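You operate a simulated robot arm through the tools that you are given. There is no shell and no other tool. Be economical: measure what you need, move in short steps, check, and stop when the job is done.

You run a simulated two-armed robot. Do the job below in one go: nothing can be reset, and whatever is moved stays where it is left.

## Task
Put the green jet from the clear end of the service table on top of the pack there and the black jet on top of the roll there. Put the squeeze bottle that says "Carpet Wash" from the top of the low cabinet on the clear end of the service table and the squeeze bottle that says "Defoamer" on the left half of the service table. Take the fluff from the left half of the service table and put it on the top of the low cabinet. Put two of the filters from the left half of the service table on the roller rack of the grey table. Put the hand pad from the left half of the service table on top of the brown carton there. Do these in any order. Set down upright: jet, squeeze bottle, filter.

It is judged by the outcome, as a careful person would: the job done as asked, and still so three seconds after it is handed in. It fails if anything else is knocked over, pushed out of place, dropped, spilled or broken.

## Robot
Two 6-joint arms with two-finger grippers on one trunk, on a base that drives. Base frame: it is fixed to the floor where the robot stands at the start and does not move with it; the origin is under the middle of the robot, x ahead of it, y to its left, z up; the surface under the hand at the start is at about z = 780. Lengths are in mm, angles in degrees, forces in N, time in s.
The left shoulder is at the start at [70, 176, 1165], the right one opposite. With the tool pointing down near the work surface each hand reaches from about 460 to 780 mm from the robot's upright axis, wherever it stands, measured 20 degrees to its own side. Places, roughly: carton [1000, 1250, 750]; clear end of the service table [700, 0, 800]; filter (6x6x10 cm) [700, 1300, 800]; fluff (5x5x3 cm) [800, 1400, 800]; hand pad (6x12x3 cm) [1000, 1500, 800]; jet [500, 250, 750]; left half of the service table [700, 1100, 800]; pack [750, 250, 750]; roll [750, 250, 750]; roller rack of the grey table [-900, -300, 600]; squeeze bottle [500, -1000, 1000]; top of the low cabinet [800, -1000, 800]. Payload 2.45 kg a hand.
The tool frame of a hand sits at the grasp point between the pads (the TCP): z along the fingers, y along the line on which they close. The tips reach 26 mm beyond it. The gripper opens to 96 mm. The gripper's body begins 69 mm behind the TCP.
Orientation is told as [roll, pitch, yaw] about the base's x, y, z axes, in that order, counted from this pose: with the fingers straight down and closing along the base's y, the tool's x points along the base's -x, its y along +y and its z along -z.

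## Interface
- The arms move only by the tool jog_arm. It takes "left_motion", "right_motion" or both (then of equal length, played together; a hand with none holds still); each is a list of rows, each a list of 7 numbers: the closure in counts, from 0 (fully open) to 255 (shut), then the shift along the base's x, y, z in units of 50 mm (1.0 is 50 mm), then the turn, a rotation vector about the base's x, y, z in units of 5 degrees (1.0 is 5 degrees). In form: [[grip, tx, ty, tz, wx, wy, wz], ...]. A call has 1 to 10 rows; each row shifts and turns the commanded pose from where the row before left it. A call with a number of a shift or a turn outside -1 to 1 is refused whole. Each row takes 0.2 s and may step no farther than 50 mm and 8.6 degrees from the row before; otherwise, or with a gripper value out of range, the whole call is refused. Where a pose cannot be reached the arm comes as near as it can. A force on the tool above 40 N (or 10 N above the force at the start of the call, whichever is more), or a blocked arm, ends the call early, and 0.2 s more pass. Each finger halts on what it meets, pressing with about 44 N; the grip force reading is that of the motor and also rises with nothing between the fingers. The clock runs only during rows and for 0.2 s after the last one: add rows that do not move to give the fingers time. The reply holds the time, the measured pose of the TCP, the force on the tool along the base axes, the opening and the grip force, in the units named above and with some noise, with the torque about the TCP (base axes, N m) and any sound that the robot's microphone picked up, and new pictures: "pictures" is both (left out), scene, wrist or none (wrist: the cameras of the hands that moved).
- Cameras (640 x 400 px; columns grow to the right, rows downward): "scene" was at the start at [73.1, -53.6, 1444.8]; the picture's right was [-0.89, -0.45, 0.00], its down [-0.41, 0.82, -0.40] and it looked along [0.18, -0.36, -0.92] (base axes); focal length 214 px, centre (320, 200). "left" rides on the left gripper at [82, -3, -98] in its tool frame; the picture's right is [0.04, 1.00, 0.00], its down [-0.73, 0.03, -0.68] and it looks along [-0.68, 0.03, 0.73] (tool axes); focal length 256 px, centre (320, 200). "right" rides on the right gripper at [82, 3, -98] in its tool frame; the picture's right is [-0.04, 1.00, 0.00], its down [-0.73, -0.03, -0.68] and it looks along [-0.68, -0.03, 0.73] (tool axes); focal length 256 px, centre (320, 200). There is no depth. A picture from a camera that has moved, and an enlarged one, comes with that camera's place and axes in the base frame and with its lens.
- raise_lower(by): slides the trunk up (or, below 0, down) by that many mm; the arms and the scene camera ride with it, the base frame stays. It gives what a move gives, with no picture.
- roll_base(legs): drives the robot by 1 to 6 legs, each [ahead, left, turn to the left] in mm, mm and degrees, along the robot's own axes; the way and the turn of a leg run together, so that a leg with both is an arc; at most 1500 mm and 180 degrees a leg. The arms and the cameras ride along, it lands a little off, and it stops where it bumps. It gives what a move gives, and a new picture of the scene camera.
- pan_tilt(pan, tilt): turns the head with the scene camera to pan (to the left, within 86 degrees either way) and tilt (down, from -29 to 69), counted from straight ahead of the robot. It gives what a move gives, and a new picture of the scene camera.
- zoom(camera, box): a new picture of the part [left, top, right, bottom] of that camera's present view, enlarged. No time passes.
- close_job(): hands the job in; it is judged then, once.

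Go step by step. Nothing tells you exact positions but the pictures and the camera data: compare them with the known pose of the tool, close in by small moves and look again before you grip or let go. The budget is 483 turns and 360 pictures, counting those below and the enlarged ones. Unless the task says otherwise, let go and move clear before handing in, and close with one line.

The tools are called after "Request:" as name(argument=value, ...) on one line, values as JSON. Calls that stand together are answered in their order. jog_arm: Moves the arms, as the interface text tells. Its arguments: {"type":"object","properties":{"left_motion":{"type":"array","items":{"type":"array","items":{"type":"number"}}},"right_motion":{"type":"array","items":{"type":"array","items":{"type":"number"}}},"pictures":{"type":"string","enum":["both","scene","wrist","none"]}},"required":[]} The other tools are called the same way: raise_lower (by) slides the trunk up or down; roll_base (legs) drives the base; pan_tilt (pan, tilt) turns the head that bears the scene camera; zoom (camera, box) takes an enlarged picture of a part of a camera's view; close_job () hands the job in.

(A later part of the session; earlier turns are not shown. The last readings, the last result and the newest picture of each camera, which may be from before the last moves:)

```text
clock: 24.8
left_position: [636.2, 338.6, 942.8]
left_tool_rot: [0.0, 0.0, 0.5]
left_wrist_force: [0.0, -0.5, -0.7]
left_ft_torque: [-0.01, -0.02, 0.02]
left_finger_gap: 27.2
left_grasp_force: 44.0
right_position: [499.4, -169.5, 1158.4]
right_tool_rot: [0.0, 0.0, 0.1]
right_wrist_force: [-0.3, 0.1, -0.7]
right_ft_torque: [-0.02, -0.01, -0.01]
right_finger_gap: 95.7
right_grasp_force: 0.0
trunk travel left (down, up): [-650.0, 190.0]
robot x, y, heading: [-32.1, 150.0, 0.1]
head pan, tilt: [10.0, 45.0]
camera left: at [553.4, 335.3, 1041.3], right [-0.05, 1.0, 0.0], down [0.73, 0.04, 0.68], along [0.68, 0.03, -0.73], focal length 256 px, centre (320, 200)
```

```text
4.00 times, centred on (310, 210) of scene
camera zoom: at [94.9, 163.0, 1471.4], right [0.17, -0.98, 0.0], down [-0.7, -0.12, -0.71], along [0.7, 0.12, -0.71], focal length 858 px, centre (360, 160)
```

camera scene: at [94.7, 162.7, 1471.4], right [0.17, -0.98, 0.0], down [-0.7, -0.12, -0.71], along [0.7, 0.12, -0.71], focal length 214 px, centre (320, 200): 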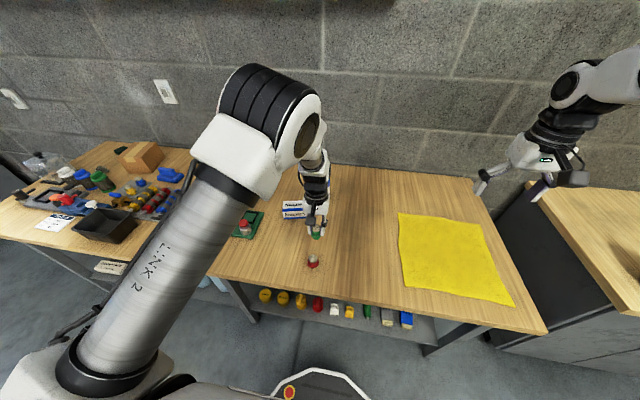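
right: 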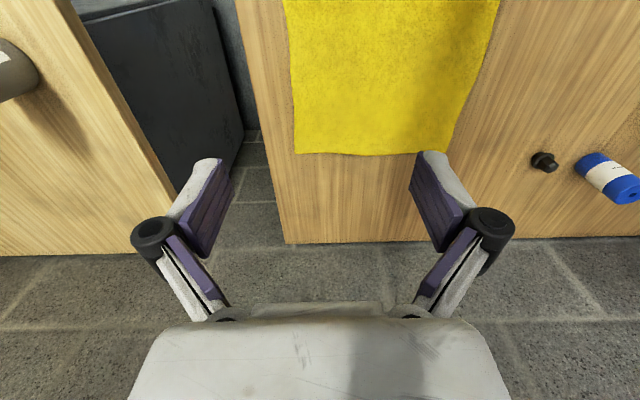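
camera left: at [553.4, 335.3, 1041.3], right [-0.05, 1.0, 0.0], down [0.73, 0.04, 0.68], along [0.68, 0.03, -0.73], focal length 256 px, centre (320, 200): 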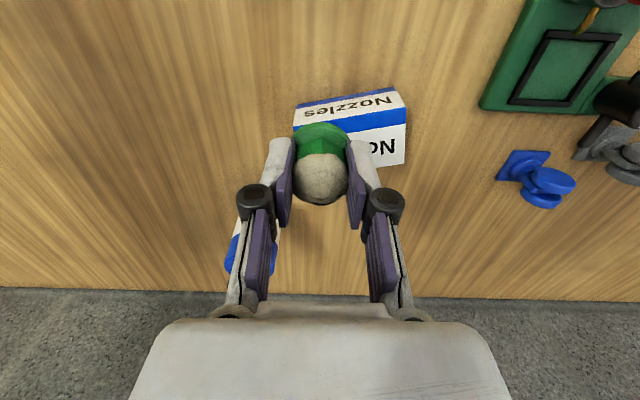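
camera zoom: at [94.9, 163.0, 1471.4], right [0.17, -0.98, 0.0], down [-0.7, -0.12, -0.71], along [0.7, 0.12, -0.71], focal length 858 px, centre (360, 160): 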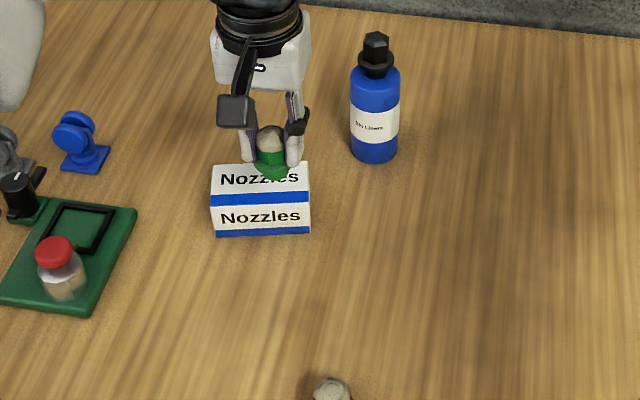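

Request:
jog_arm(left_motion=[[200, 0.4, 0.32, -0.2, 0, 0, 0], [200, 0.4, 0.32, -0.4, 0, 0, 0], [200, 0, 0, -0.4, 0, 0, 0], [200, 0, 0, 0, 0, 0, 0]], pictures="wrist")

Request:
zoom(camera="scene", box=[280, 180, 340, 220])

```text
clock: 25.8
left_position: [675.8, 371.3, 892.1]
left_tool_rot: [-0.1, 0.0, 0.5]
left_wrist_force: [0.8, 0.3, -0.3]
left_ft_torque: [0.0, -0.01, -0.03]
left_finger_gap: 27.3
left_grasp_force: 43.8
right_position: [499.7, -167.9, 1156.9]
right_tool_rot: [-0.1, -0.1, 0.1]
right_wrist_force: [0.9, -0.1, 0.0]
right_ft_torque: [0.03, 0.01, -0.01]
right_finger_gap: 96.0
right_grasp_force: 0.1
trunk travel left (down, up): [-650.0, 190.0]
robot x, y, heading: [-31.9, 149.2, 0.1]
head pan, tilt: [10.0, 45.0]
camera left: at [594.2, 368.2, 991.3], right [-0.05, 1.0, 0.0], down [0.73, 0.04, 0.68], along [0.68, 0.03, -0.73], focal length 256 px, centre (320, 200)
```

left: 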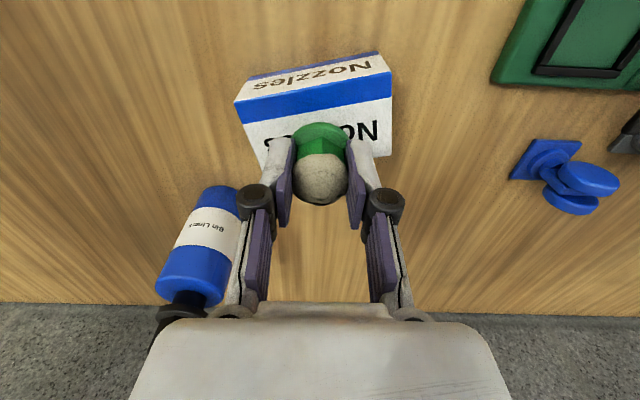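

```text
10.00 times, centred on (310, 200) of scene
camera zoom: at [95.5, 163.9, 1471.3], right [0.17, -0.98, 0.0], down [-0.7, -0.12, -0.71], along [0.7, 0.12, -0.71], focal length 2145 px, centre (420, 200)
```

zoom: 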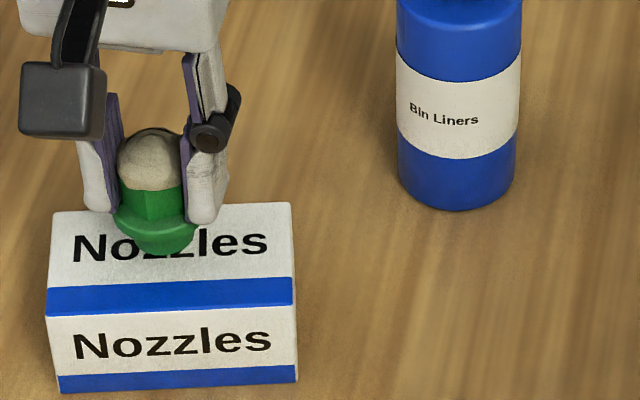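

Request:
jog_arm(left_motion=[[200, 0, 0, -0.24, 0, 0, 0], [200, 0, 0, -0.08, 0, 0, 0], [200, 0, 0, 0, 0, 0, 0]], pictures="none")

Request:
zoom(camera="scene", box=[280, 180, 340, 220])

```text
clock: 26.6
left_position: [676.6, 372.0, 877.3]
left_tool_rot: [0.0, -0.2, 0.5]
left_wrist_force: [-0.2, 1.0, 3.1]
left_ft_torque: [0.07, -0.02, 0.02]
left_finger_gap: 27.1
left_grasp_force: 44.5
right_position: [500.1, -167.8, 1158.5]
right_tool_rot: [0.2, 0.1, -0.1]
right_wrist_force: [-0.1, 0.2, 0.3]
right_ft_torque: [0.0, 0.03, -0.02]
right_finger_gap: 96.1
right_grasp_force: 0.1
trunk travel left (down, up): [-650.0, 190.0]
robot x, y, heading: [-31.6, 150.4, -0.1]
head pan, tilt: [10.0, 45.0]
```

```text
10.00 times, centred on (310, 200) of scene
camera zoom: at [95.1, 163.6, 1471.4], right [0.17, -0.98, 0.0], down [-0.7, -0.12, -0.71], along [0.7, 0.12, -0.71], focal length 2145 px, centre (420, 200)
```

zoom: 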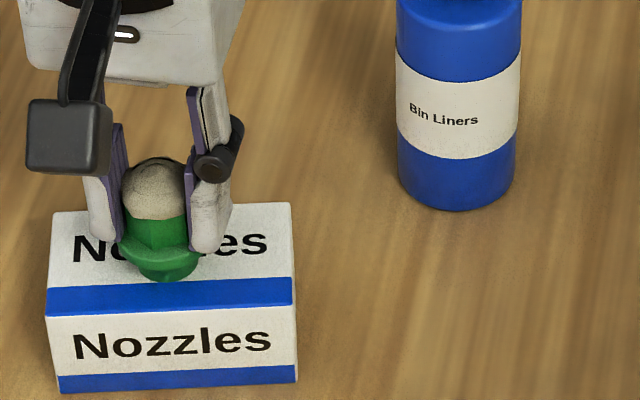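

Request:
jog_arm(left_motion=[[150, 0, 0, 0, 0, 0, 0], [80, 0, 0, 0, 0, 0, 0], [0, 0, 0, 0, 0, 0, 0], [0, 0, 0, 0.6, 0, 0, 0], [0, 0, 0, 1, 0, 0, 0], [0, -0.3, 0, 0.9, 0, 0, 0]], pictures="none")

Request:
zoom(camera="scene", box=[260, 170, 360, 240])

```text
clock: 28.0
left_position: [658.6, 371.6, 1003.9]
left_tool_rot: [-0.1, -0.1, 0.4]
left_wrist_force: [-0.7, 0.2, 0.5]
left_ft_torque: [-0.02, -0.01, 0.03]
left_finger_gap: 96.0
left_grasp_force: 0.2
right_position: [498.8, -167.4, 1158.9]
right_tool_rot: [0.1, -0.1, 0.0]
right_wrist_force: [-0.6, -0.3, 0.6]
right_ft_torque: [0.0, 0.0, 0.01]
right_finger_gap: 95.9
right_grasp_force: 0.1
trunk travel left (down, up): [-650.0, 190.0]
robot x, y, heading: [-31.2, 148.4, -0.0]
head pan, tilt: [10.0, 45.0]
```

```text
5.71 times, centred on (310, 205) of scene
camera zoom: at [93.1, 163.2, 1471.5], right [0.17, -0.98, 0.0], down [-0.7, -0.12, -0.71], along [0.7, 0.12, -0.71], focal length 1226 px, centre (377, 171)
```

zoom: 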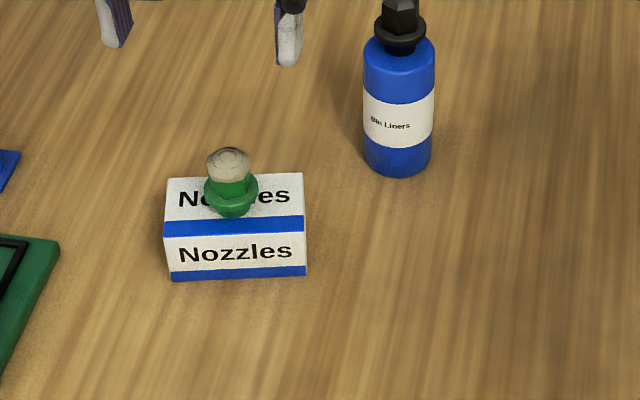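

Both jets are placed. Next I raise the left hand and drive to the left half of the service table.

Request:
jog_arm(left_motion=[[0, -0.3, -0.3, 0.9, 0, 0, 0], [0, -0.3, -0.3, 0.9, 0, 0, 0], [0, -0.3, -0.3, 0.9, 0, 0, 0]], pictures="none")

Request:
roll_base(legs=[[-50, 0, 0], [0, 950, 0]])

Request:
pan_tilt(pan=0, tilt=45)

```text
clock: 28.8
left_position: [616.3, 325.7, 1137.1]
left_tool_rot: [-0.1, -0.1, 0.5]
left_wrist_force: [-0.8, 1.6, 0.1]
left_ft_torque: [0.01, 0.02, 0.0]
left_finger_gap: 96.0
left_grasp_force: 0.2
right_position: [499.1, -168.7, 1158.2]
right_tool_rot: [0.1, 0.0, -0.1]
right_wrist_force: [0.5, 0.1, -0.3]
right_ft_torque: [0.04, -0.02, 0.0]
right_finger_gap: 95.7
right_grasp_force: 0.1
trunk travel left (down, up): [-650.0, 190.0]
robot x, y, heading: [-34.7, 149.9, -0.0]
head pan, tilt: [10.0, 45.0]
```

```text
clock: 34.3
left_position: [566.4, 1281.6, 1135.7]
left_tool_rot: [0.0, -0.1, 0.5]
left_wrist_force: [-0.1, 0.6, -0.5]
left_ft_torque: [0.02, 0.0, 0.0]
left_finger_gap: 96.0
left_grasp_force: 0.1
right_position: [450.4, 787.7, 1157.8]
right_tool_rot: [0.0, -0.1, 0.1]
right_wrist_force: [-1.1, 0.0, 1.1]
right_ft_torque: [0.02, 0.01, -0.01]
right_finger_gap: 95.9
right_grasp_force: 0.1
trunk travel left (down, up): [-650.0, 190.0]
robot x, y, heading: [-84.7, 1103.8, 0.2]
head pan, tilt: [10.0, 45.0]
camera scene: at [45.5, 1118.8, 1471.3], right [0.17, -0.98, 0.0], down [-0.7, -0.12, -0.71], along [0.7, 0.12, -0.71], focal length 214 px, centre (320, 200)
```

scene: 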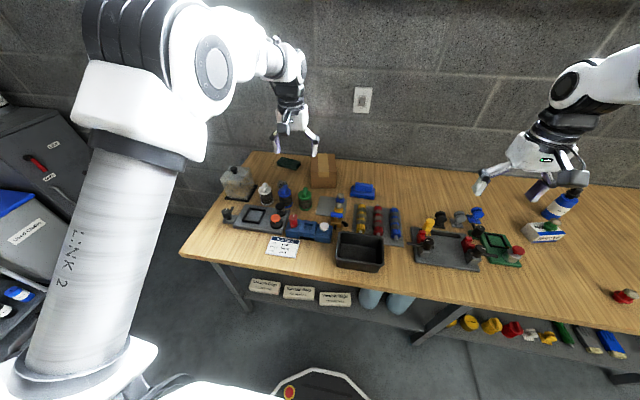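

```text
clock: 35.0
left_position: [565.9, 1281.9, 1135.1]
left_tool_rot: [-0.1, 0.0, 0.5]
left_wrist_force: [0.5, -1.3, 0.8]
left_ft_torque: [-0.01, -0.01, 0.01]
left_finger_gap: 95.9
left_grasp_force: 0.0
right_position: [451.1, 787.8, 1158.2]
right_tool_rot: [0.1, 0.0, -0.1]
right_wrist_force: [0.5, 1.1, 0.5]
right_ft_torque: [-0.01, 0.01, 0.01]
right_finger_gap: 96.2
right_grasp_force: 0.1
trunk travel left (down, up): [-650.0, 190.0]
robot x, y, heading: [-81.7, 1106.1, 0.0]
head pan, tilt: [0.0, 45.0]
camera scene: at [46.7, 1105.2, 1471.3], right [0.0, -1.0, 0.0], down [-0.71, 0.0, -0.71], along [0.71, 0.0, -0.71], focal length 214 px, centre (320, 200)
```

scene: 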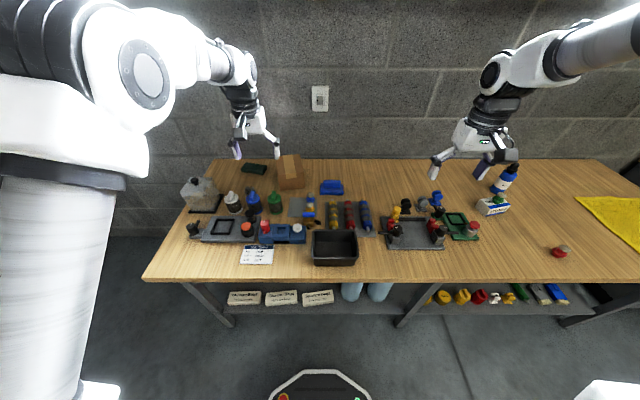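

Request:
zoom(camera="scene", box=[180, 145, 300, 270])

Request:
zoom(camera="scene", box=[280, 150, 400, 275])

Request:
zoom(camera="scene", box=[370, 180, 490, 260])

```text
3.20 times, centred on (240, 208) of scene
camera zoom: at [46.7, 1105.2, 1471.3], right [0.0, -1.0, 0.0], down [-0.71, 0.0, -0.71], along [0.71, 0.0, -0.71], focal length 686 px, centre (576, 176)
```

zoom: 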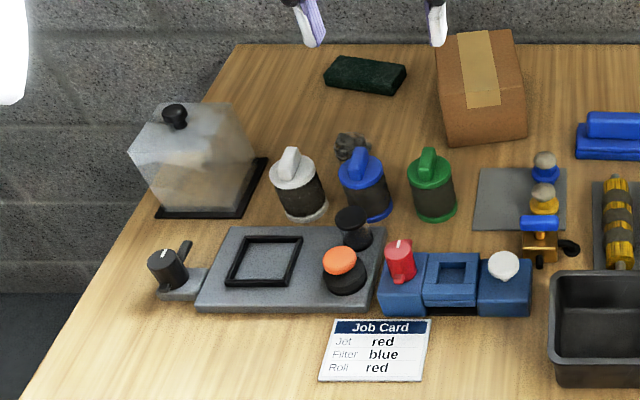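

```text
3.20 times, centred on (340, 212) of scene
camera zoom: at [46.7, 1105.2, 1471.3], right [0.0, -1.0, 0.0], down [-0.71, 0.0, -0.71], along [0.71, 0.0, -0.71], focal length 686 px, centre (256, 160)
```

zoom: 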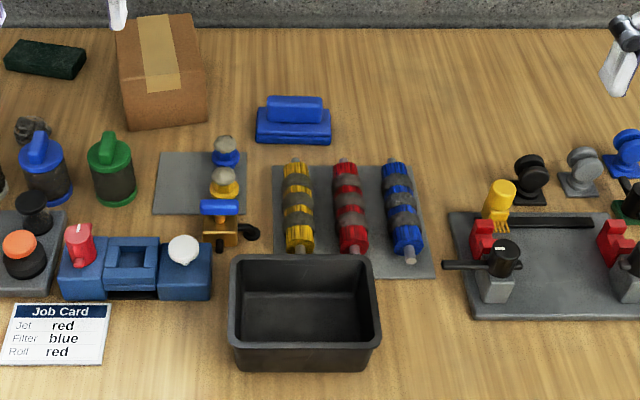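

```text
5.00 times, centred on (430, 220) of scene
camera zoom: at [46.7, 1105.2, 1471.3], right [0.0, -1.0, 0.0], down [-0.71, 0.0, -0.71], along [0.71, 0.0, -0.71], focal length 1072 px, centre (-230, 100)
```

zoom: 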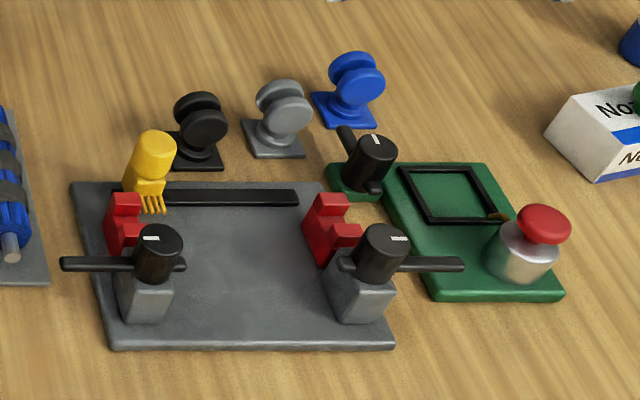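

Filters (white, blue, green caps), fluff (grey clump behind the blue filter), green hand pad at the back left, and carton are visible. The pad is deep on the table, so I check how close the base can get, and the left end of the table.

Request:
pan_tilt(pan=0, tilt=69)

Request:
pan_tilt(pan=55, tilt=35)

```text
clock: 35.9
left_position: [565.0, 1281.7, 1136.2]
left_tool_rot: [-0.1, 0.1, 0.5]
left_wrist_force: [0.6, -0.1, 0.2]
left_ft_torque: [-0.02, 0.02, 0.01]
left_finger_gap: 96.2
left_grasp_force: 0.1
right_position: [450.9, 787.6, 1157.4]
right_tool_rot: [0.1, 0.0, 0.0]
right_wrist_force: [0.5, 0.0, -0.4]
right_ft_torque: [-0.01, 0.0, -0.03]
right_finger_gap: 95.8
right_grasp_force: 0.0
trunk travel left (down, up): [-650.0, 190.0]
robot x, y, heading: [-83.4, 1105.3, -0.2]
head pan, tilt: [0.0, 68.8]
camera scene: at [21.4, 1104.8, 1442.5], right [0.0, -1.0, 0.0], down [-0.93, 0.0, -0.36], along [0.36, 0.0, -0.93], focal length 214 px, centre (320, 200)
```

scene: 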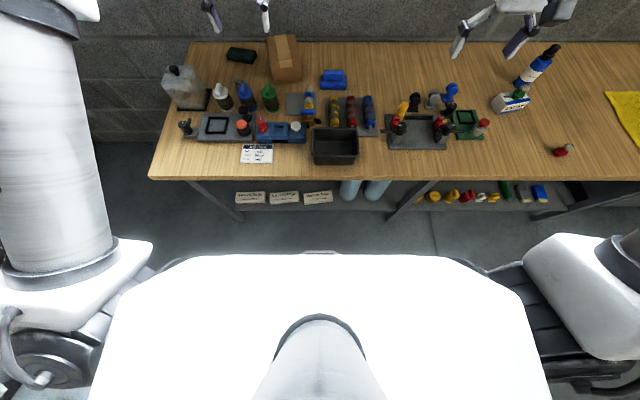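

```text
clock: 37.1
left_position: [566.3, 1282.1, 1135.4]
left_tool_rot: [-0.1, -0.1, 0.5]
left_wrist_force: [-0.3, -0.3, 0.0]
left_ft_torque: [-0.04, -0.01, -0.02]
left_finger_gap: 96.3
left_grasp_force: 0.0
right_position: [451.0, 787.7, 1158.7]
right_tool_rot: [0.1, 0.1, -0.1]
right_wrist_force: [0.7, 0.1, -0.8]
right_ft_torque: [0.0, 0.05, 0.0]
right_finger_gap: 95.8
right_grasp_force: 0.1
trunk travel left (down, up): [-650.0, 190.0]
robot x, y, heading: [-83.2, 1106.9, 0.0]
head pan, tilt: [55.0, 35.0]
camera scene: at [16.0, 1177.0, 1486.1], right [0.82, -0.57, 0.0], down [-0.33, -0.47, -0.82], along [0.47, 0.67, -0.57], focal length 214 px, centre (320, 200)
```

scene: 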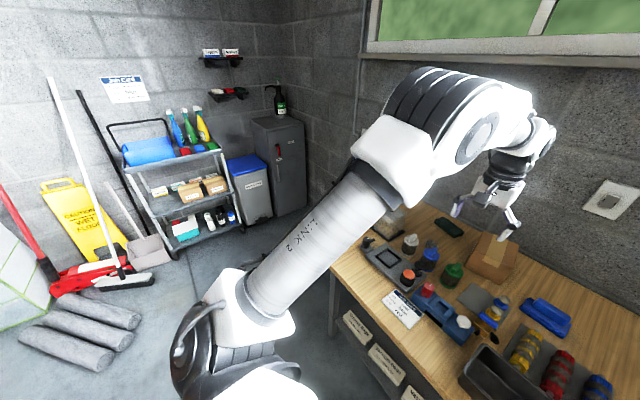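

There's ~1.2 m of free floor left of the table. I'll drive around to that end facing the table, where the pad, carton and fluff are within reach.

Request:
roll_base(legs=[[-30, 1150, 0], [0, 0, -90], [0, 700, 0], [200, 0, 0]])

Request:
pan_tilt(pan=10, tilt=50)

```text
clock: 51.4
left_position: [765.9, 1413.2, 1137.5]
left_tool_rot: [-0.2, -0.1, -89.1]
left_wrist_force: [-0.1, -0.1, 1.0]
left_ft_torque: [-0.02, 0.04, 0.0]
left_finger_gap: 96.1
left_grasp_force: 0.1
right_position: [270.5, 1525.8, 1158.6]
right_tool_rot: [0.1, 0.0, -89.6]
right_wrist_force: [-0.9, -1.1, 0.2]
right_ft_torque: [0.0, 0.02, 0.0]
right_finger_gap: 96.0
right_grasp_force: 0.0
trunk travel left (down, up): [-650.0, 190.0]
robot x, y, heading: [586.1, 2057.6, -89.5]
head pan, tilt: [55.0, 35.0]
camera scene: at [654.3, 1958.5, 1486.3], right [-0.57, -0.82, 0.0], down [-0.47, 0.33, -0.82], along [0.67, -0.47, -0.57], focal length 214 px, centre (320, 200)
```

scene: 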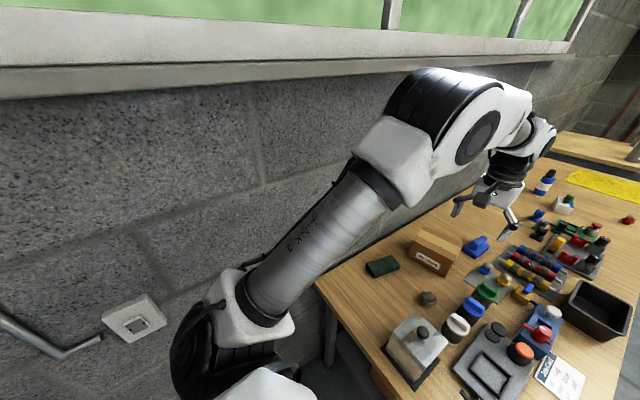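

```text
clock: 52.6
left_position: [765.6, 1412.2, 1137.2]
left_tool_rot: [-0.1, 0.0, -89.0]
left_wrist_force: [-0.2, -0.5, -0.3]
left_ft_torque: [0.0, 0.0, 0.04]
left_finger_gap: 95.8
left_grasp_force: 0.1
right_position: [270.4, 1525.7, 1157.8]
right_tool_rot: [0.1, 0.0, -89.6]
right_wrist_force: [0.5, -0.1, -0.4]
right_ft_torque: [-0.01, -0.01, 0.05]
right_finger_gap: 96.2
right_grasp_force: 0.1
trunk travel left (down, up): [-650.0, 190.0]
robot x, y, heading: [584.6, 2056.9, -89.6]
head pan, tilt: [10.0, 50.0]
camera scene: at [595.7, 1931.8, 1464.4], right [-0.98, -0.18, 0.0], down [-0.14, 0.75, -0.64], along [0.12, -0.63, -0.77], focal length 214 px, centre (320, 200)
```

scene: 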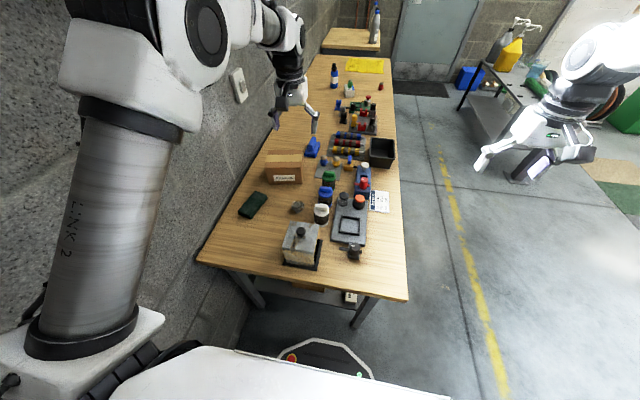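

Request:
zoom(camera="scene", box=[220, 140, 340, 230])

Request:
zoom(camera="scene", box=[260, 160, 400, 280])

```text
4.44 times, centred on (280, 185) of scene
camera zoom: at [595.7, 1931.8, 1464.4], right [-0.98, -0.18, 0.0], down [-0.14, 0.75, -0.64], along [0.12, -0.63, -0.77], focal length 953 px, centre (498, 267)
```

zoom: 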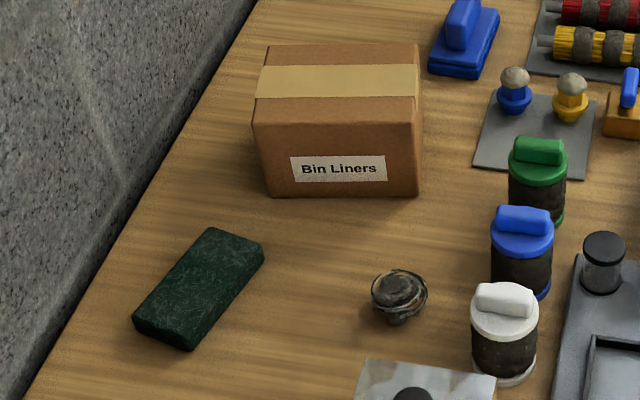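

```text
3.33 times, centred on (330, 220) of scene
camera zoom: at [595.7, 1931.8, 1464.4], right [-0.98, -0.18, 0.0], down [-0.14, 0.75, -0.64], along [0.12, -0.63, -0.77], focal length 715 px, centre (287, 133)
```

zoom: 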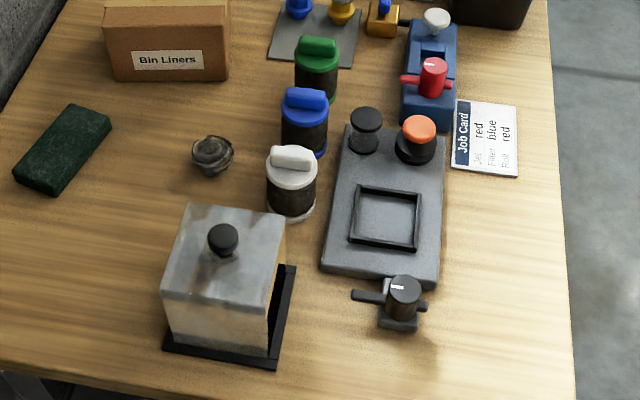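

Request:
roll_base(legs=[[40, 50, -0.4]])

Request:
jog_arm(left_motion=[[0, 0.7, 0.3, 0, 0, 0, -1], [0, 0.7, 0.3, 0, 0, 0, -1], [0, 0.7, 0.3, -0.5, 0, 0, -1], [0, 0.5, 0.3, -0.8, 0, 0, 0], [0, 0, 0, -0.8, 0, 0, 0], [0, 0, 0, -0.8, 0, 0, 0], [0, 0, 0, -0.8, 0, 0, 0], [0, 0, 0, -0.5, 0, 0, 0]], pictures="both")

```text
clock: 53.5
left_position: [809.1, 1372.3, 1136.7]
left_tool_rot: [0.0, -0.2, -89.5]
left_wrist_force: [-0.3, -0.4, -0.2]
left_ft_torque: [-0.02, 0.0, -0.01]
left_finger_gap: 96.0
left_grasp_force: 0.1
right_position: [314.2, 1490.0, 1157.1]
right_tool_rot: [0.1, -0.1, -90.1]
right_wrist_force: [-0.5, -0.9, 0.1]
right_ft_torque: [-0.02, -0.02, 0.02]
right_finger_gap: 96.2
right_grasp_force: 0.0
trunk travel left (down, up): [-650.0, 190.0]
robot x, y, heading: [636.5, 2015.0, -89.9]
head pan, tilt: [10.0, 50.0]
camera scene: at [642.1, 1894.2, 1464.7], right [-0.98, -0.17, 0.0], down [-0.13, 0.75, -0.64], along [0.11, -0.63, -0.77], focal length 214 px, centre (320, 200)
```

scene: 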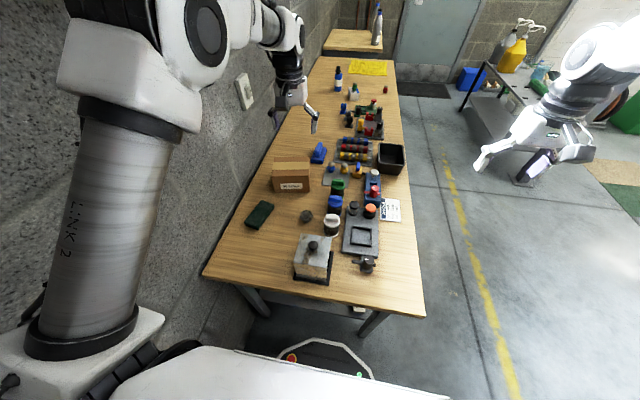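

```text
clock: 55.4
left_position: [939.5, 1431.0, 926.3]
left_tool_rot: [-0.1, 0.0, -104.6]
left_wrist_force: [0.5, -0.1, -0.6]
left_ft_torque: [0.0, 0.02, -0.03]
left_finger_gap: 95.8
left_grasp_force: 0.1
right_position: [316.2, 1488.1, 1157.3]
right_tool_rot: [0.1, 0.1, -90.0]
right_wrist_force: [-0.1, -0.1, 0.0]
right_ft_torque: [0.02, 0.03, -0.02]
right_finger_gap: 96.2
right_grasp_force: 0.0
trunk travel left (down, up): [-650.0, 190.0]
robot x, y, heading: [632.3, 2018.2, -89.9]
head pan, tilt: [10.0, 50.0]
camera scene: at [644.1, 1891.2, 1464.3], right [-0.98, -0.17, 0.0], down [-0.13, 0.76, -0.64], along [0.11, -0.63, -0.77], focal length 214 px, centre (320, 200)
camera left: at [957.6, 1510.9, 1024.5], right [0.98, -0.21, 0.0], down [-0.15, -0.72, 0.68], along [-0.15, -0.66, -0.73], focal length 256 px, centre (320, 200)
```

scene: 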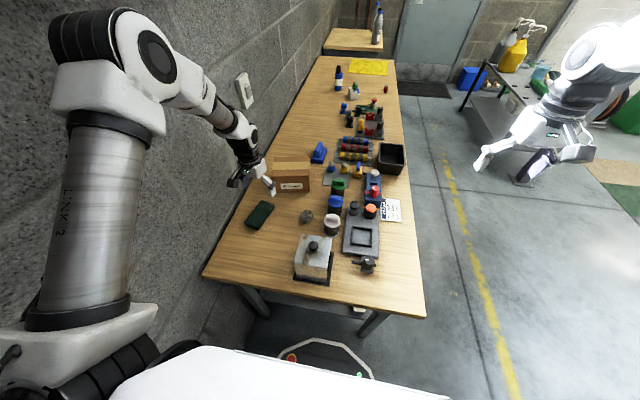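
left: 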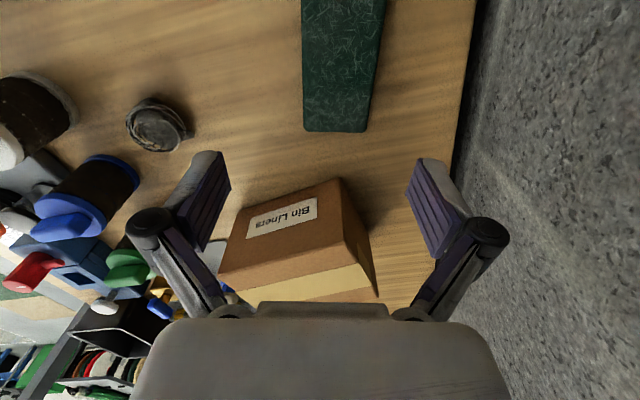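

Request:
jog_arm(left_motion=[[0, 0.35, 0.42, -0.6, 0, 0, 0.7], [0, 0, 0, 0, 0, 0, 0]], pictures="wrist")

Request:
zoom(camera="scene", box=[220, 160, 320, 240])

```text
clock: 56.0
left_position: [959.2, 1453.6, 895.9]
left_tool_rot: [0.1, -0.1, -101.1]
left_wrist_force: [-0.9, -0.1, 0.1]
left_ft_torque: [0.03, -0.02, 0.02]
left_finger_gap: 96.1
left_grasp_force: 0.1
right_position: [315.7, 1488.3, 1157.4]
right_tool_rot: [0.1, 0.0, -89.9]
right_wrist_force: [-0.4, 0.1, 0.1]
right_ft_torque: [-0.02, 0.01, 0.0]
right_finger_gap: 95.6
right_grasp_force: 0.1
trunk travel left (down, up): [-650.0, 190.0]
robot x, y, heading: [635.1, 2018.3, -90.1]
head pan, tilt: [10.0, 50.0]
camera left: at [969.3, 1533.9, 995.2], right [0.99, -0.15, 0.0], down [-0.11, -0.73, 0.68], along [-0.1, -0.67, -0.73], focal length 256 px, centre (320, 200)
```

left: 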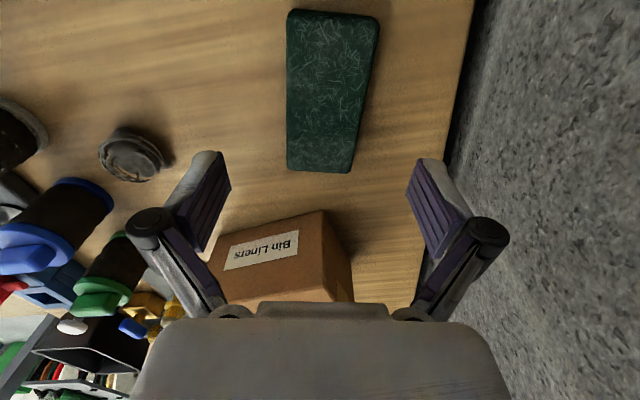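

```text
5.00 times, centred on (270, 200) of scene
camera zoom: at [643.2, 1892.1, 1464.4], right [-0.98, -0.17, 0.0], down [-0.13, 0.75, -0.64], along [0.11, -0.63, -0.77], focal length 1072 px, centre (570, 200)
```

zoom: 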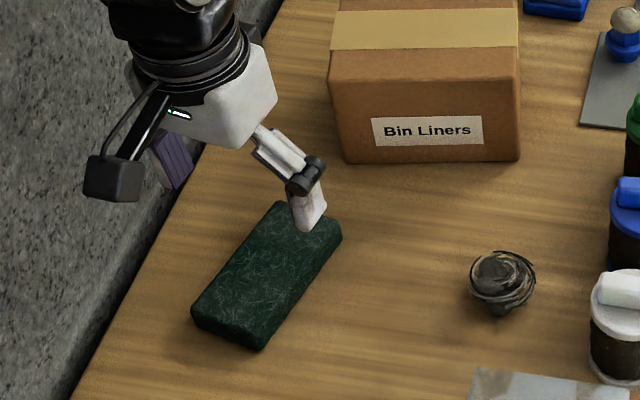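

Request:
jog_arm(left_motion=[[0, 0.03, 0.02, -0.85, 0, 0, -0.5], [0, 0, 0, -0.83, 0, 0, 0], [0, 0, 0, 0, 0, 0, 0], [100, 0, 0, 0, 0, 0, 0], [180, 0, 0, 0, 0, 0, 0], [180, 0, 0, 0, 0, 0, 0]], pictures="wrist")

```text
clock: 57.4
left_position: [958.8, 1453.9, 813.2]
left_tool_rot: [-0.1, -0.1, -103.7]
left_wrist_force: [0.2, 1.0, 6.0]
left_ft_torque: [-0.01, -0.03, 0.0]
left_finger_gap: 58.5
left_grasp_force: 44.2
right_position: [316.6, 1488.7, 1158.2]
right_tool_rot: [0.0, 0.1, -90.1]
right_wrist_force: [-0.7, -0.4, -1.1]
right_ft_torque: [-0.01, 0.0, 0.0]
right_finger_gap: 96.2
right_grasp_force: 0.1
trunk travel left (down, up): [-650.0, 190.0]
robot x, y, heading: [634.4, 2020.3, -90.0]
head pan, tilt: [10.0, 50.0]
camera left: at [974.4, 1533.9, 911.4], right [0.98, -0.2, 0.0], down [-0.14, -0.72, 0.68], along [-0.13, -0.67, -0.73], focal length 256 px, centre (320, 200)
```

left: 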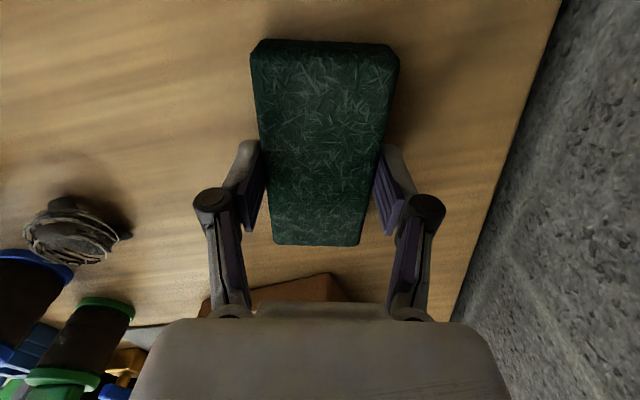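

Request:
jog_arm(left_motion=[[180, 0, 0, 0.86, 0, 0, 0], [180, 0, 0, 0.86, 0, 0, 0], [180, 0, 0, 0.86, 0, 0, 0], [180, 0, 0, 0.86, 0, 0, 0], [180, -0.3, -0.7, 0, 0, 0, 1], [180, -0.3, -0.7, 0, 0, 0, 1], [180, -0.3, -0.7, 0, 0, 0, 1], [180, -0.3, -0.7, 0, 0, 0, 1], [180, -0.3, -0.7, 0, 0, 0, 1], [180, -0.1, -0.66, 0, 0, 0, 0]], pictures="both")

Request:
zoom(camera="scene", box=[220, 130, 340, 220])

```text
clock: 59.5
left_position: [880.5, 1259.4, 983.0]
left_tool_rot: [-0.1, 0.3, -78.5]
left_wrist_force: [0.3, 0.6, 0.0]
left_ft_torque: [0.03, 0.0, -0.01]
left_finger_gap: 58.5
left_grasp_force: 44.3
left hand out of reach, approached as far as the arm can: row 10
right_position: [316.2, 1487.6, 1157.1]
right_tool_rot: [0.0, 0.3, -90.0]
right_wrist_force: [0.7, 0.0, -0.2]
right_ft_torque: [0.01, -0.01, 0.03]
right_finger_gap: 95.9
right_grasp_force: 0.0
trunk travel left (down, up): [-650.0, 190.0]
robot x, y, heading: [632.3, 2019.6, -90.1]
head pan, tilt: [10.0, 50.0]
camera scene: at [644.9, 1890.6, 1464.3], right [-0.98, -0.17, 0.0], down [-0.13, 0.76, -0.64], along [0.11, -0.63, -0.77], focal length 214 px, centre (320, 200)
camera left: at [860.8, 1338.0, 1081.0], right [0.97, 0.24, 0.0], down [0.18, -0.72, 0.68], along [0.16, -0.66, -0.74], focal length 256 px, centre (320, 200)
```

scene: 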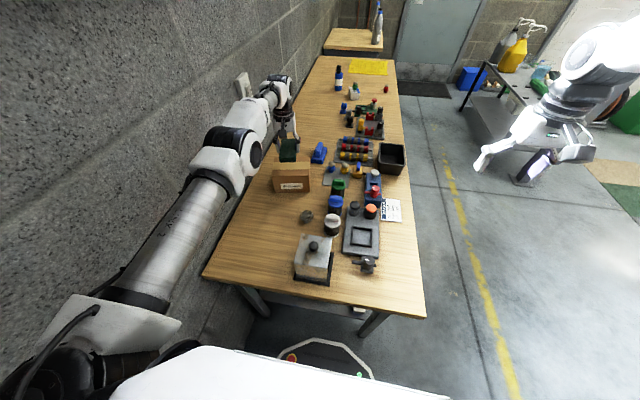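
left: 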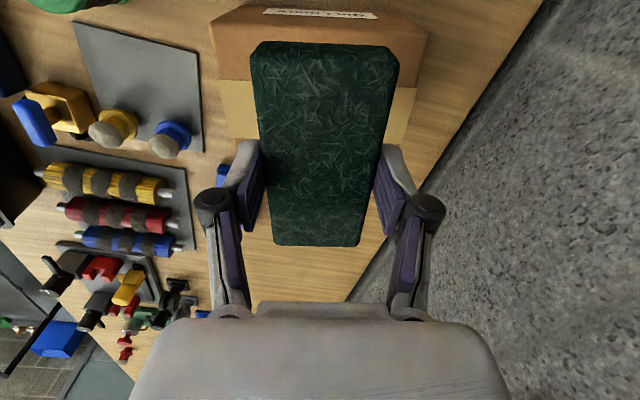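

```text
4.44 times, centred on (280, 175) of scene
camera zoom: at [644.9, 1890.6, 1464.3], right [-0.98, -0.17, 0.0], down [-0.13, 0.76, -0.64], along [0.11, -0.63, -0.77], focal length 953 px, centre (498, 311)
```

zoom: 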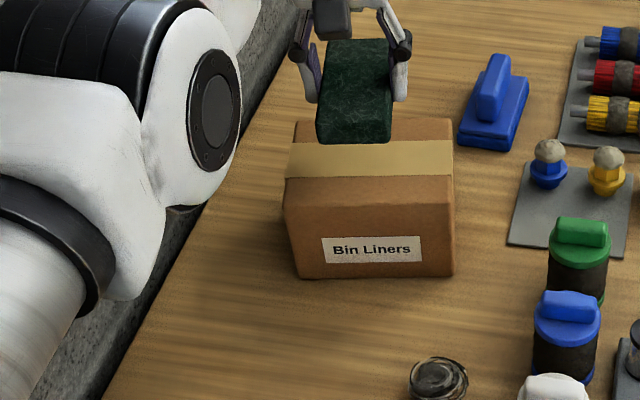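

Pad is gripped; base needs 15 mm more to centre over the carton.

Request:
roll_base(legs=[[16, 0, 0]])

Request:
jog_arm(left_motion=[[180, 0, 0, -0.5, 0, 0, 0], [180, 0, 0, -0.5, 0, 0, 0], [180, 0, 0, 0, 0, 0, 0]], pictures="wrist")

Request:
zoom(camera="scene", box=[220, 130, 340, 220])

```text
clock: 60.3
left_position: [880.3, 1246.5, 987.5]
left_tool_rot: [-0.1, -0.1, -78.5]
left_wrist_force: [-0.1, 0.3, 0.1]
left_ft_torque: [-0.05, 0.05, -0.02]
left_finger_gap: 58.3
left_grasp_force: 44.1
right_position: [315.2, 1476.4, 1160.3]
right_tool_rot: [0.0, -0.2, -90.1]
right_wrist_force: [-1.0, 0.3, -0.5]
right_ft_torque: [-0.08, 0.01, 0.02]
right_finger_gap: 96.0
right_grasp_force: 0.0
trunk travel left (down, up): [-650.0, 190.0]
robot x, y, heading: [635.3, 2006.8, -89.9]
head pan, tilt: [10.0, 50.0]
camera scene: at [643.9, 1881.2, 1465.0], right [-0.98, -0.17, 0.0], down [-0.13, 0.75, -0.65], along [0.11, -0.64, -0.76], focal length 214 px, centre (320, 200)
```

scene: 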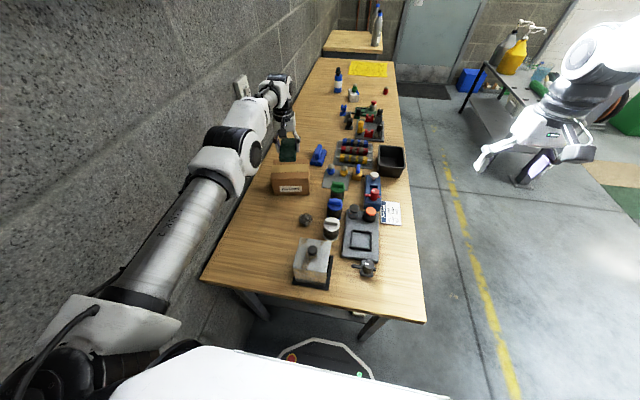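

```text
clock: 61.1
left_position: [879.0, 1243.4, 933.0]
left_tool_rot: [-0.1, 0.0, -78.6]
left_wrist_force: [-0.5, 0.2, -0.3]
left_ft_torque: [0.02, 0.01, 0.0]
left_finger_gap: 58.6
left_grasp_force: 44.3
right_position: [315.0, 1471.0, 1158.0]
right_tool_rot: [0.1, 0.0, -90.0]
right_wrist_force: [-0.2, 0.2, 0.2]
right_ft_torque: [0.01, 0.01, 0.0]
right_finger_gap: 96.0
right_grasp_force: 0.0
trunk travel left (down, up): [-650.0, 190.0]
robot x, y, heading: [636.1, 1998.9, -90.1]
head pan, tilt: [10.0, 50.0]
camera left: at [860.3, 1322.5, 1031.9], right [0.97, 0.24, 0.0], down [0.17, -0.71, 0.68], along [0.16, -0.66, -0.73], focal length 256 px, centre (320, 200)
```

left: 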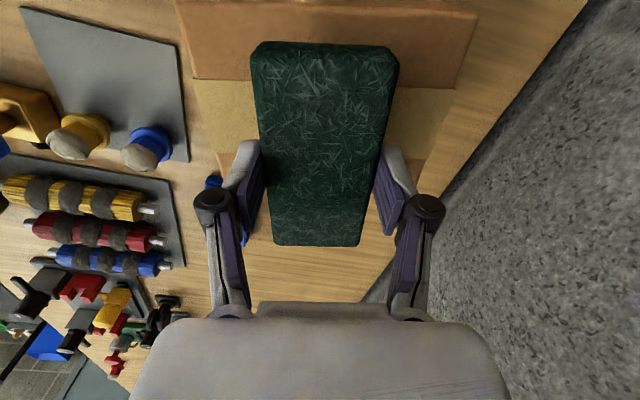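

```text
4.44 times, centred on (280, 175) of scene
camera zoom: at [643.9, 1875.8, 1464.3], right [-0.98, -0.17, 0.0], down [-0.13, 0.76, -0.64], along [0.11, -0.63, -0.77], focal length 953 px, centre (498, 311)
```

zoom: 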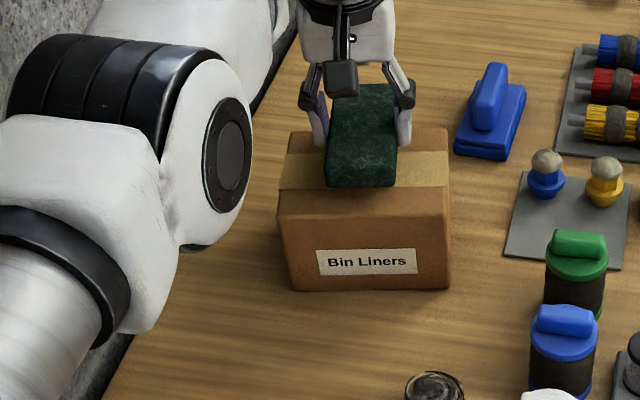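

Request:
jog_arm(left_motion=[[180, 0, 0.17, -0.2, 0, 0, 0], [180, 0, 0, -0.22, 0, 0, 0], [180, 0, 0, 0, 0, 0, 0]], pictures="none")

Request:
zoom(camera="scene", box=[240, 145, 320, 205])

```text
clock: 61.9
left_position: [880.8, 1252.6, 914.6]
left_tool_rot: [-0.1, -0.1, -78.6]
left_wrist_force: [-0.3, 0.1, -1.2]
left_ft_torque: [-0.02, 0.0, -0.01]
left_finger_gap: 58.5
left_grasp_force: 44.4
right_position: [316.4, 1472.4, 1158.2]
right_tool_rot: [0.0, 0.0, -90.0]
right_wrist_force: [-0.5, -0.7, 0.1]
right_ft_torque: [-0.01, 0.0, -0.01]
right_finger_gap: 96.0
right_grasp_force: 0.0
trunk travel left (down, up): [-650.0, 190.0]
robot x, y, heading: [638.0, 2000.2, -89.9]
head pan, tilt: [10.0, 50.0]
```

```text
6.67 times, centred on (280, 175) of scene
camera zoom: at [644.0, 1876.7, 1464.4], right [-0.98, -0.17, 0.0], down [-0.13, 0.75, -0.64], along [0.11, -0.63, -0.77], focal length 1430 px, centre (587, 367)
```

zoom: 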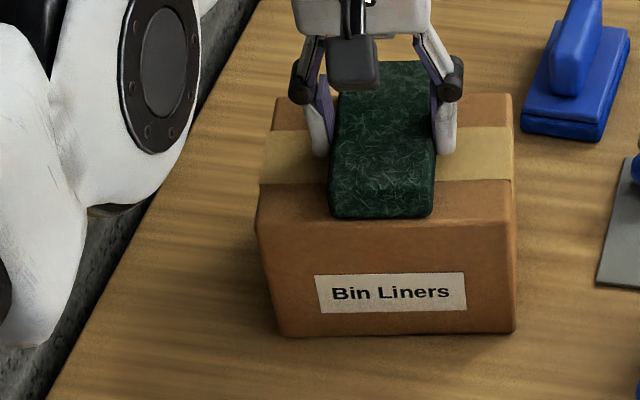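

Request:
jog_arm(left_motion=[[180, 0, 0, -0.06, 0, 0, 0], [180, 0, 0, -0.06, 0, 0, 0], [180, 0, 0, 0, 0, 0, 0]], pictures="none")

```text
clock: 62.7
left_position: [880.1, 1253.5, 913.7]
left_tool_rot: [-0.1, -0.5, -78.5]
left_wrist_force: [2.9, -8.7, 29.5]
left_ft_torque: [0.58, -0.01, -0.02]
left_finger_gap: 58.4
left_grasp_force: 44.0
right_position: [315.9, 1474.7, 1159.7]
right_tool_rot: [0.1, -0.2, -90.0]
right_wrist_force: [0.3, -0.1, -0.6]
right_ft_torque: [0.01, 0.0, 0.02]
right_finger_gap: 96.0
right_grasp_force: 0.1
trunk travel left (down, up): [-650.0, 190.0]
robot x, y, heading: [633.3, 2000.6, -89.9]
head pan, tilt: [10.0, 50.0]
```

Contact is made. I'll ease off, release and lift.

Request:
jog_arm(left_motion=[[180, 0, 0, 0.1, 0, 0, 0], [100, 0, 0, 0, 0, 0, 0], [50, 0, 0, 0, 0, 0, 0], [0, 0, 0, 0, 0, 0, 0], [0, 0, 0, 0.7, 0, 0, 0], [0, 0, 0.3, 0.9, 0, 0, 0]], pictures="wrist")

Request:
zoom(camera="scene", box=[230, 140, 350, 240])

```text
clock: 64.1
left_position: [879.9, 1269.2, 992.9]
left_tool_rot: [-0.1, -0.1, -78.6]
left_wrist_force: [-0.4, 0.1, 1.5]
left_ft_torque: [-0.03, -0.03, 0.01]
left_finger_gap: 96.1
left_grasp_force: 0.1
right_position: [316.3, 1475.1, 1159.6]
right_tool_rot: [0.1, -0.2, -90.1]
right_wrist_force: [0.8, 0.8, 0.1]
right_ft_torque: [-0.06, -0.01, -0.01]
right_finger_gap: 96.1
right_grasp_force: 0.1
trunk travel left (down, up): [-650.0, 190.0]
robot x, y, heading: [635.4, 2005.5, -89.9]
head pan, tilt: [10.0, 50.0]
camera left: at [860.0, 1348.9, 1091.8], right [0.97, 0.24, 0.0], down [0.17, -0.71, 0.68], along [0.16, -0.66, -0.73], focal length 256 px, centre (320, 200)
```

left: 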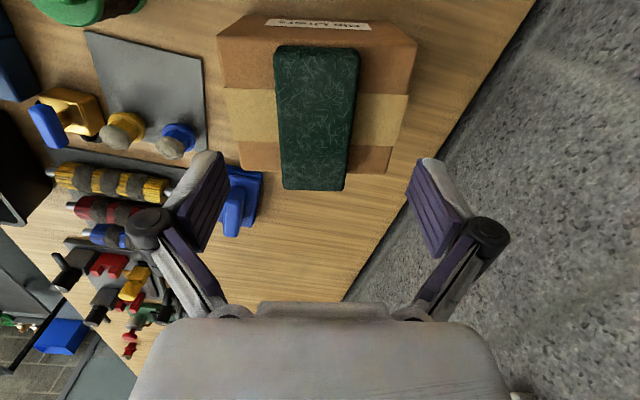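

```text
4.00 times, centred on (290, 190) of scene
camera zoom: at [643.2, 1879.6, 1464.6], right [-0.98, -0.17, 0.0], down [-0.13, 0.75, -0.64], along [0.11, -0.63, -0.76], focal length 858 px, centre (440, 240)
```

zoom: 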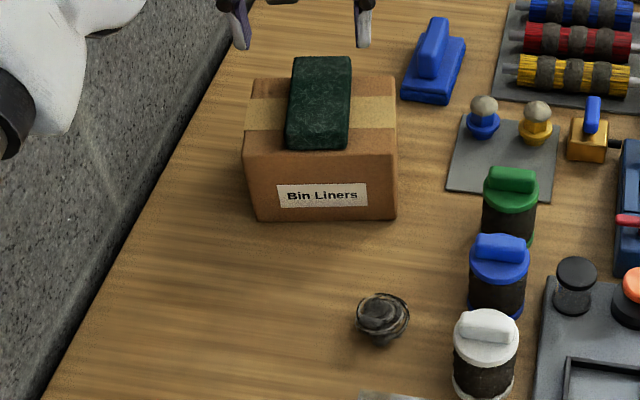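

Pad is stable on the carton. Now the fluff near [778,1431].

Request:
jog_arm(left_motion=[[0, -0.41, 0.65, 0, 0, 0, -0.45], [0, -0.41, 0.65, -0.3, 0, 0, -0.45], [0, -0.41, 0.65, -0.5, 0, 0, -0.45], [0, -0.41, 0.65, -0.5, 0, 0, -0.45], [0, -0.4, 0.65, -0.5, 0, 0, -0.45], [0, 0, 0, 0, 0, 0, 0]], pictures="wrist")

Request:
zoom(camera="scene", box=[270, 170, 370, 250])

```text
clock: 65.5
left_position: [779.8, 1430.0, 901.9]
left_tool_rot: [-0.1, 0.0, -89.8]
left_wrist_force: [0.2, 0.5, -0.2]
left_ft_torque: [0.02, -0.01, -0.01]
left_finger_gap: 95.9
left_grasp_force: 0.0
right_position: [315.9, 1472.5, 1157.0]
right_tool_rot: [0.0, 0.1, -90.0]
right_wrist_force: [0.3, 0.0, -0.9]
right_ft_torque: [-0.03, 0.0, 0.01]
right_finger_gap: 96.0
right_grasp_force: 0.0
trunk travel left (down, up): [-650.0, 190.0]
robot x, y, heading: [632.5, 2005.7, -89.9]
head pan, tilt: [10.0, 50.0]
camera left: at [774.9, 1510.5, 999.7], right [1.0, 0.04, 0.0], down [0.03, -0.73, 0.68], along [0.03, -0.68, -0.73], focal length 256 px, centre (320, 200)
```

left: 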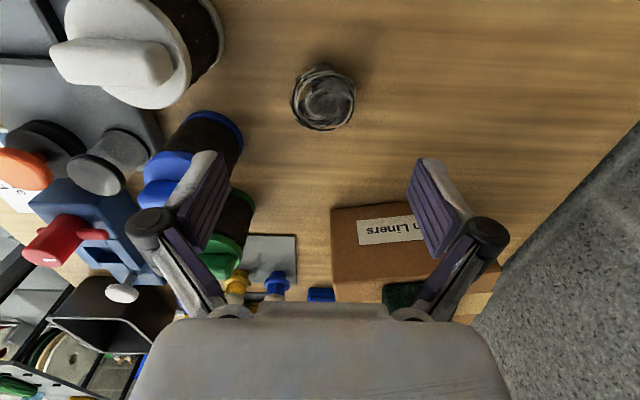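

```text
5.00 times, centred on (320, 210) of scene
camera zoom: at [645.0, 1875.8, 1464.3], right [-0.98, -0.17, 0.0], down [-0.13, 0.76, -0.64], along [0.11, -0.63, -0.77], focal length 1072 px, centre (320, 150)
```

zoom: 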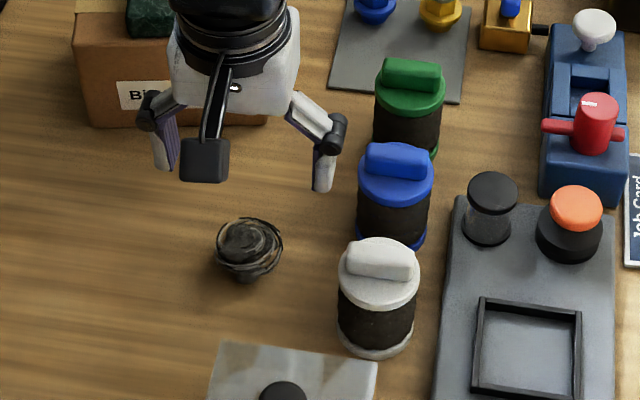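

Request:
jog_arm(left_motion=[[30, 0.03, 0.02, -0.92, 0, 0, 0], [30, 0, 0, -0.9, 0, 0, 0], [30, 0, 0, 0, 0, 0, 0], [120, 0, 0, 0, 0, 0, 0], [200, 0, 0, 0, 0, 0, 0], [200, 0, 0, 0, 0, 0, 0]], pictures="wrist")

```text
clock: 66.9
left_position: [778.8, 1431.7, 812.6]
left_tool_rot: [0.0, 0.0, -89.8]
left_wrist_force: [-0.1, 0.0, 4.9]
left_ft_torque: [0.09, -0.03, -0.02]
left_finger_gap: 41.3
left_grasp_force: 43.9
right_position: [316.4, 1473.4, 1158.1]
right_tool_rot: [0.1, -0.1, -90.0]
right_wrist_force: [0.6, -0.1, -0.3]
right_ft_torque: [-0.01, 0.0, -0.01]
right_finger_gap: 96.2
right_grasp_force: 0.1
trunk travel left (down, up): [-650.0, 190.0]
robot x, y, heading: [634.8, 2001.9, -89.7]
head pan, tilt: [10.0, 50.0]
camera left: at [775.5, 1513.2, 910.3], right [1.0, 0.04, 0.0], down [0.03, -0.73, 0.68], along [0.03, -0.68, -0.73], focal length 256 px, centre (320, 200)
```

left: 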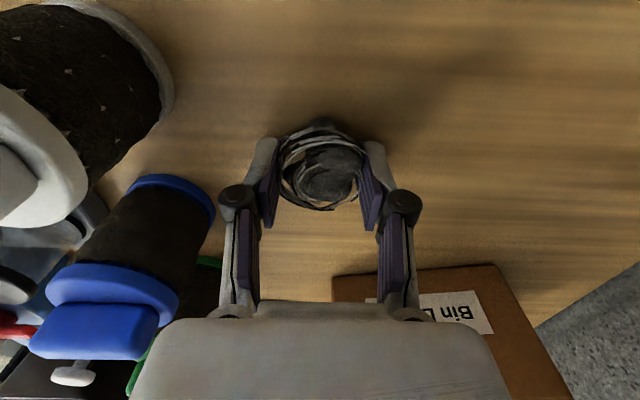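

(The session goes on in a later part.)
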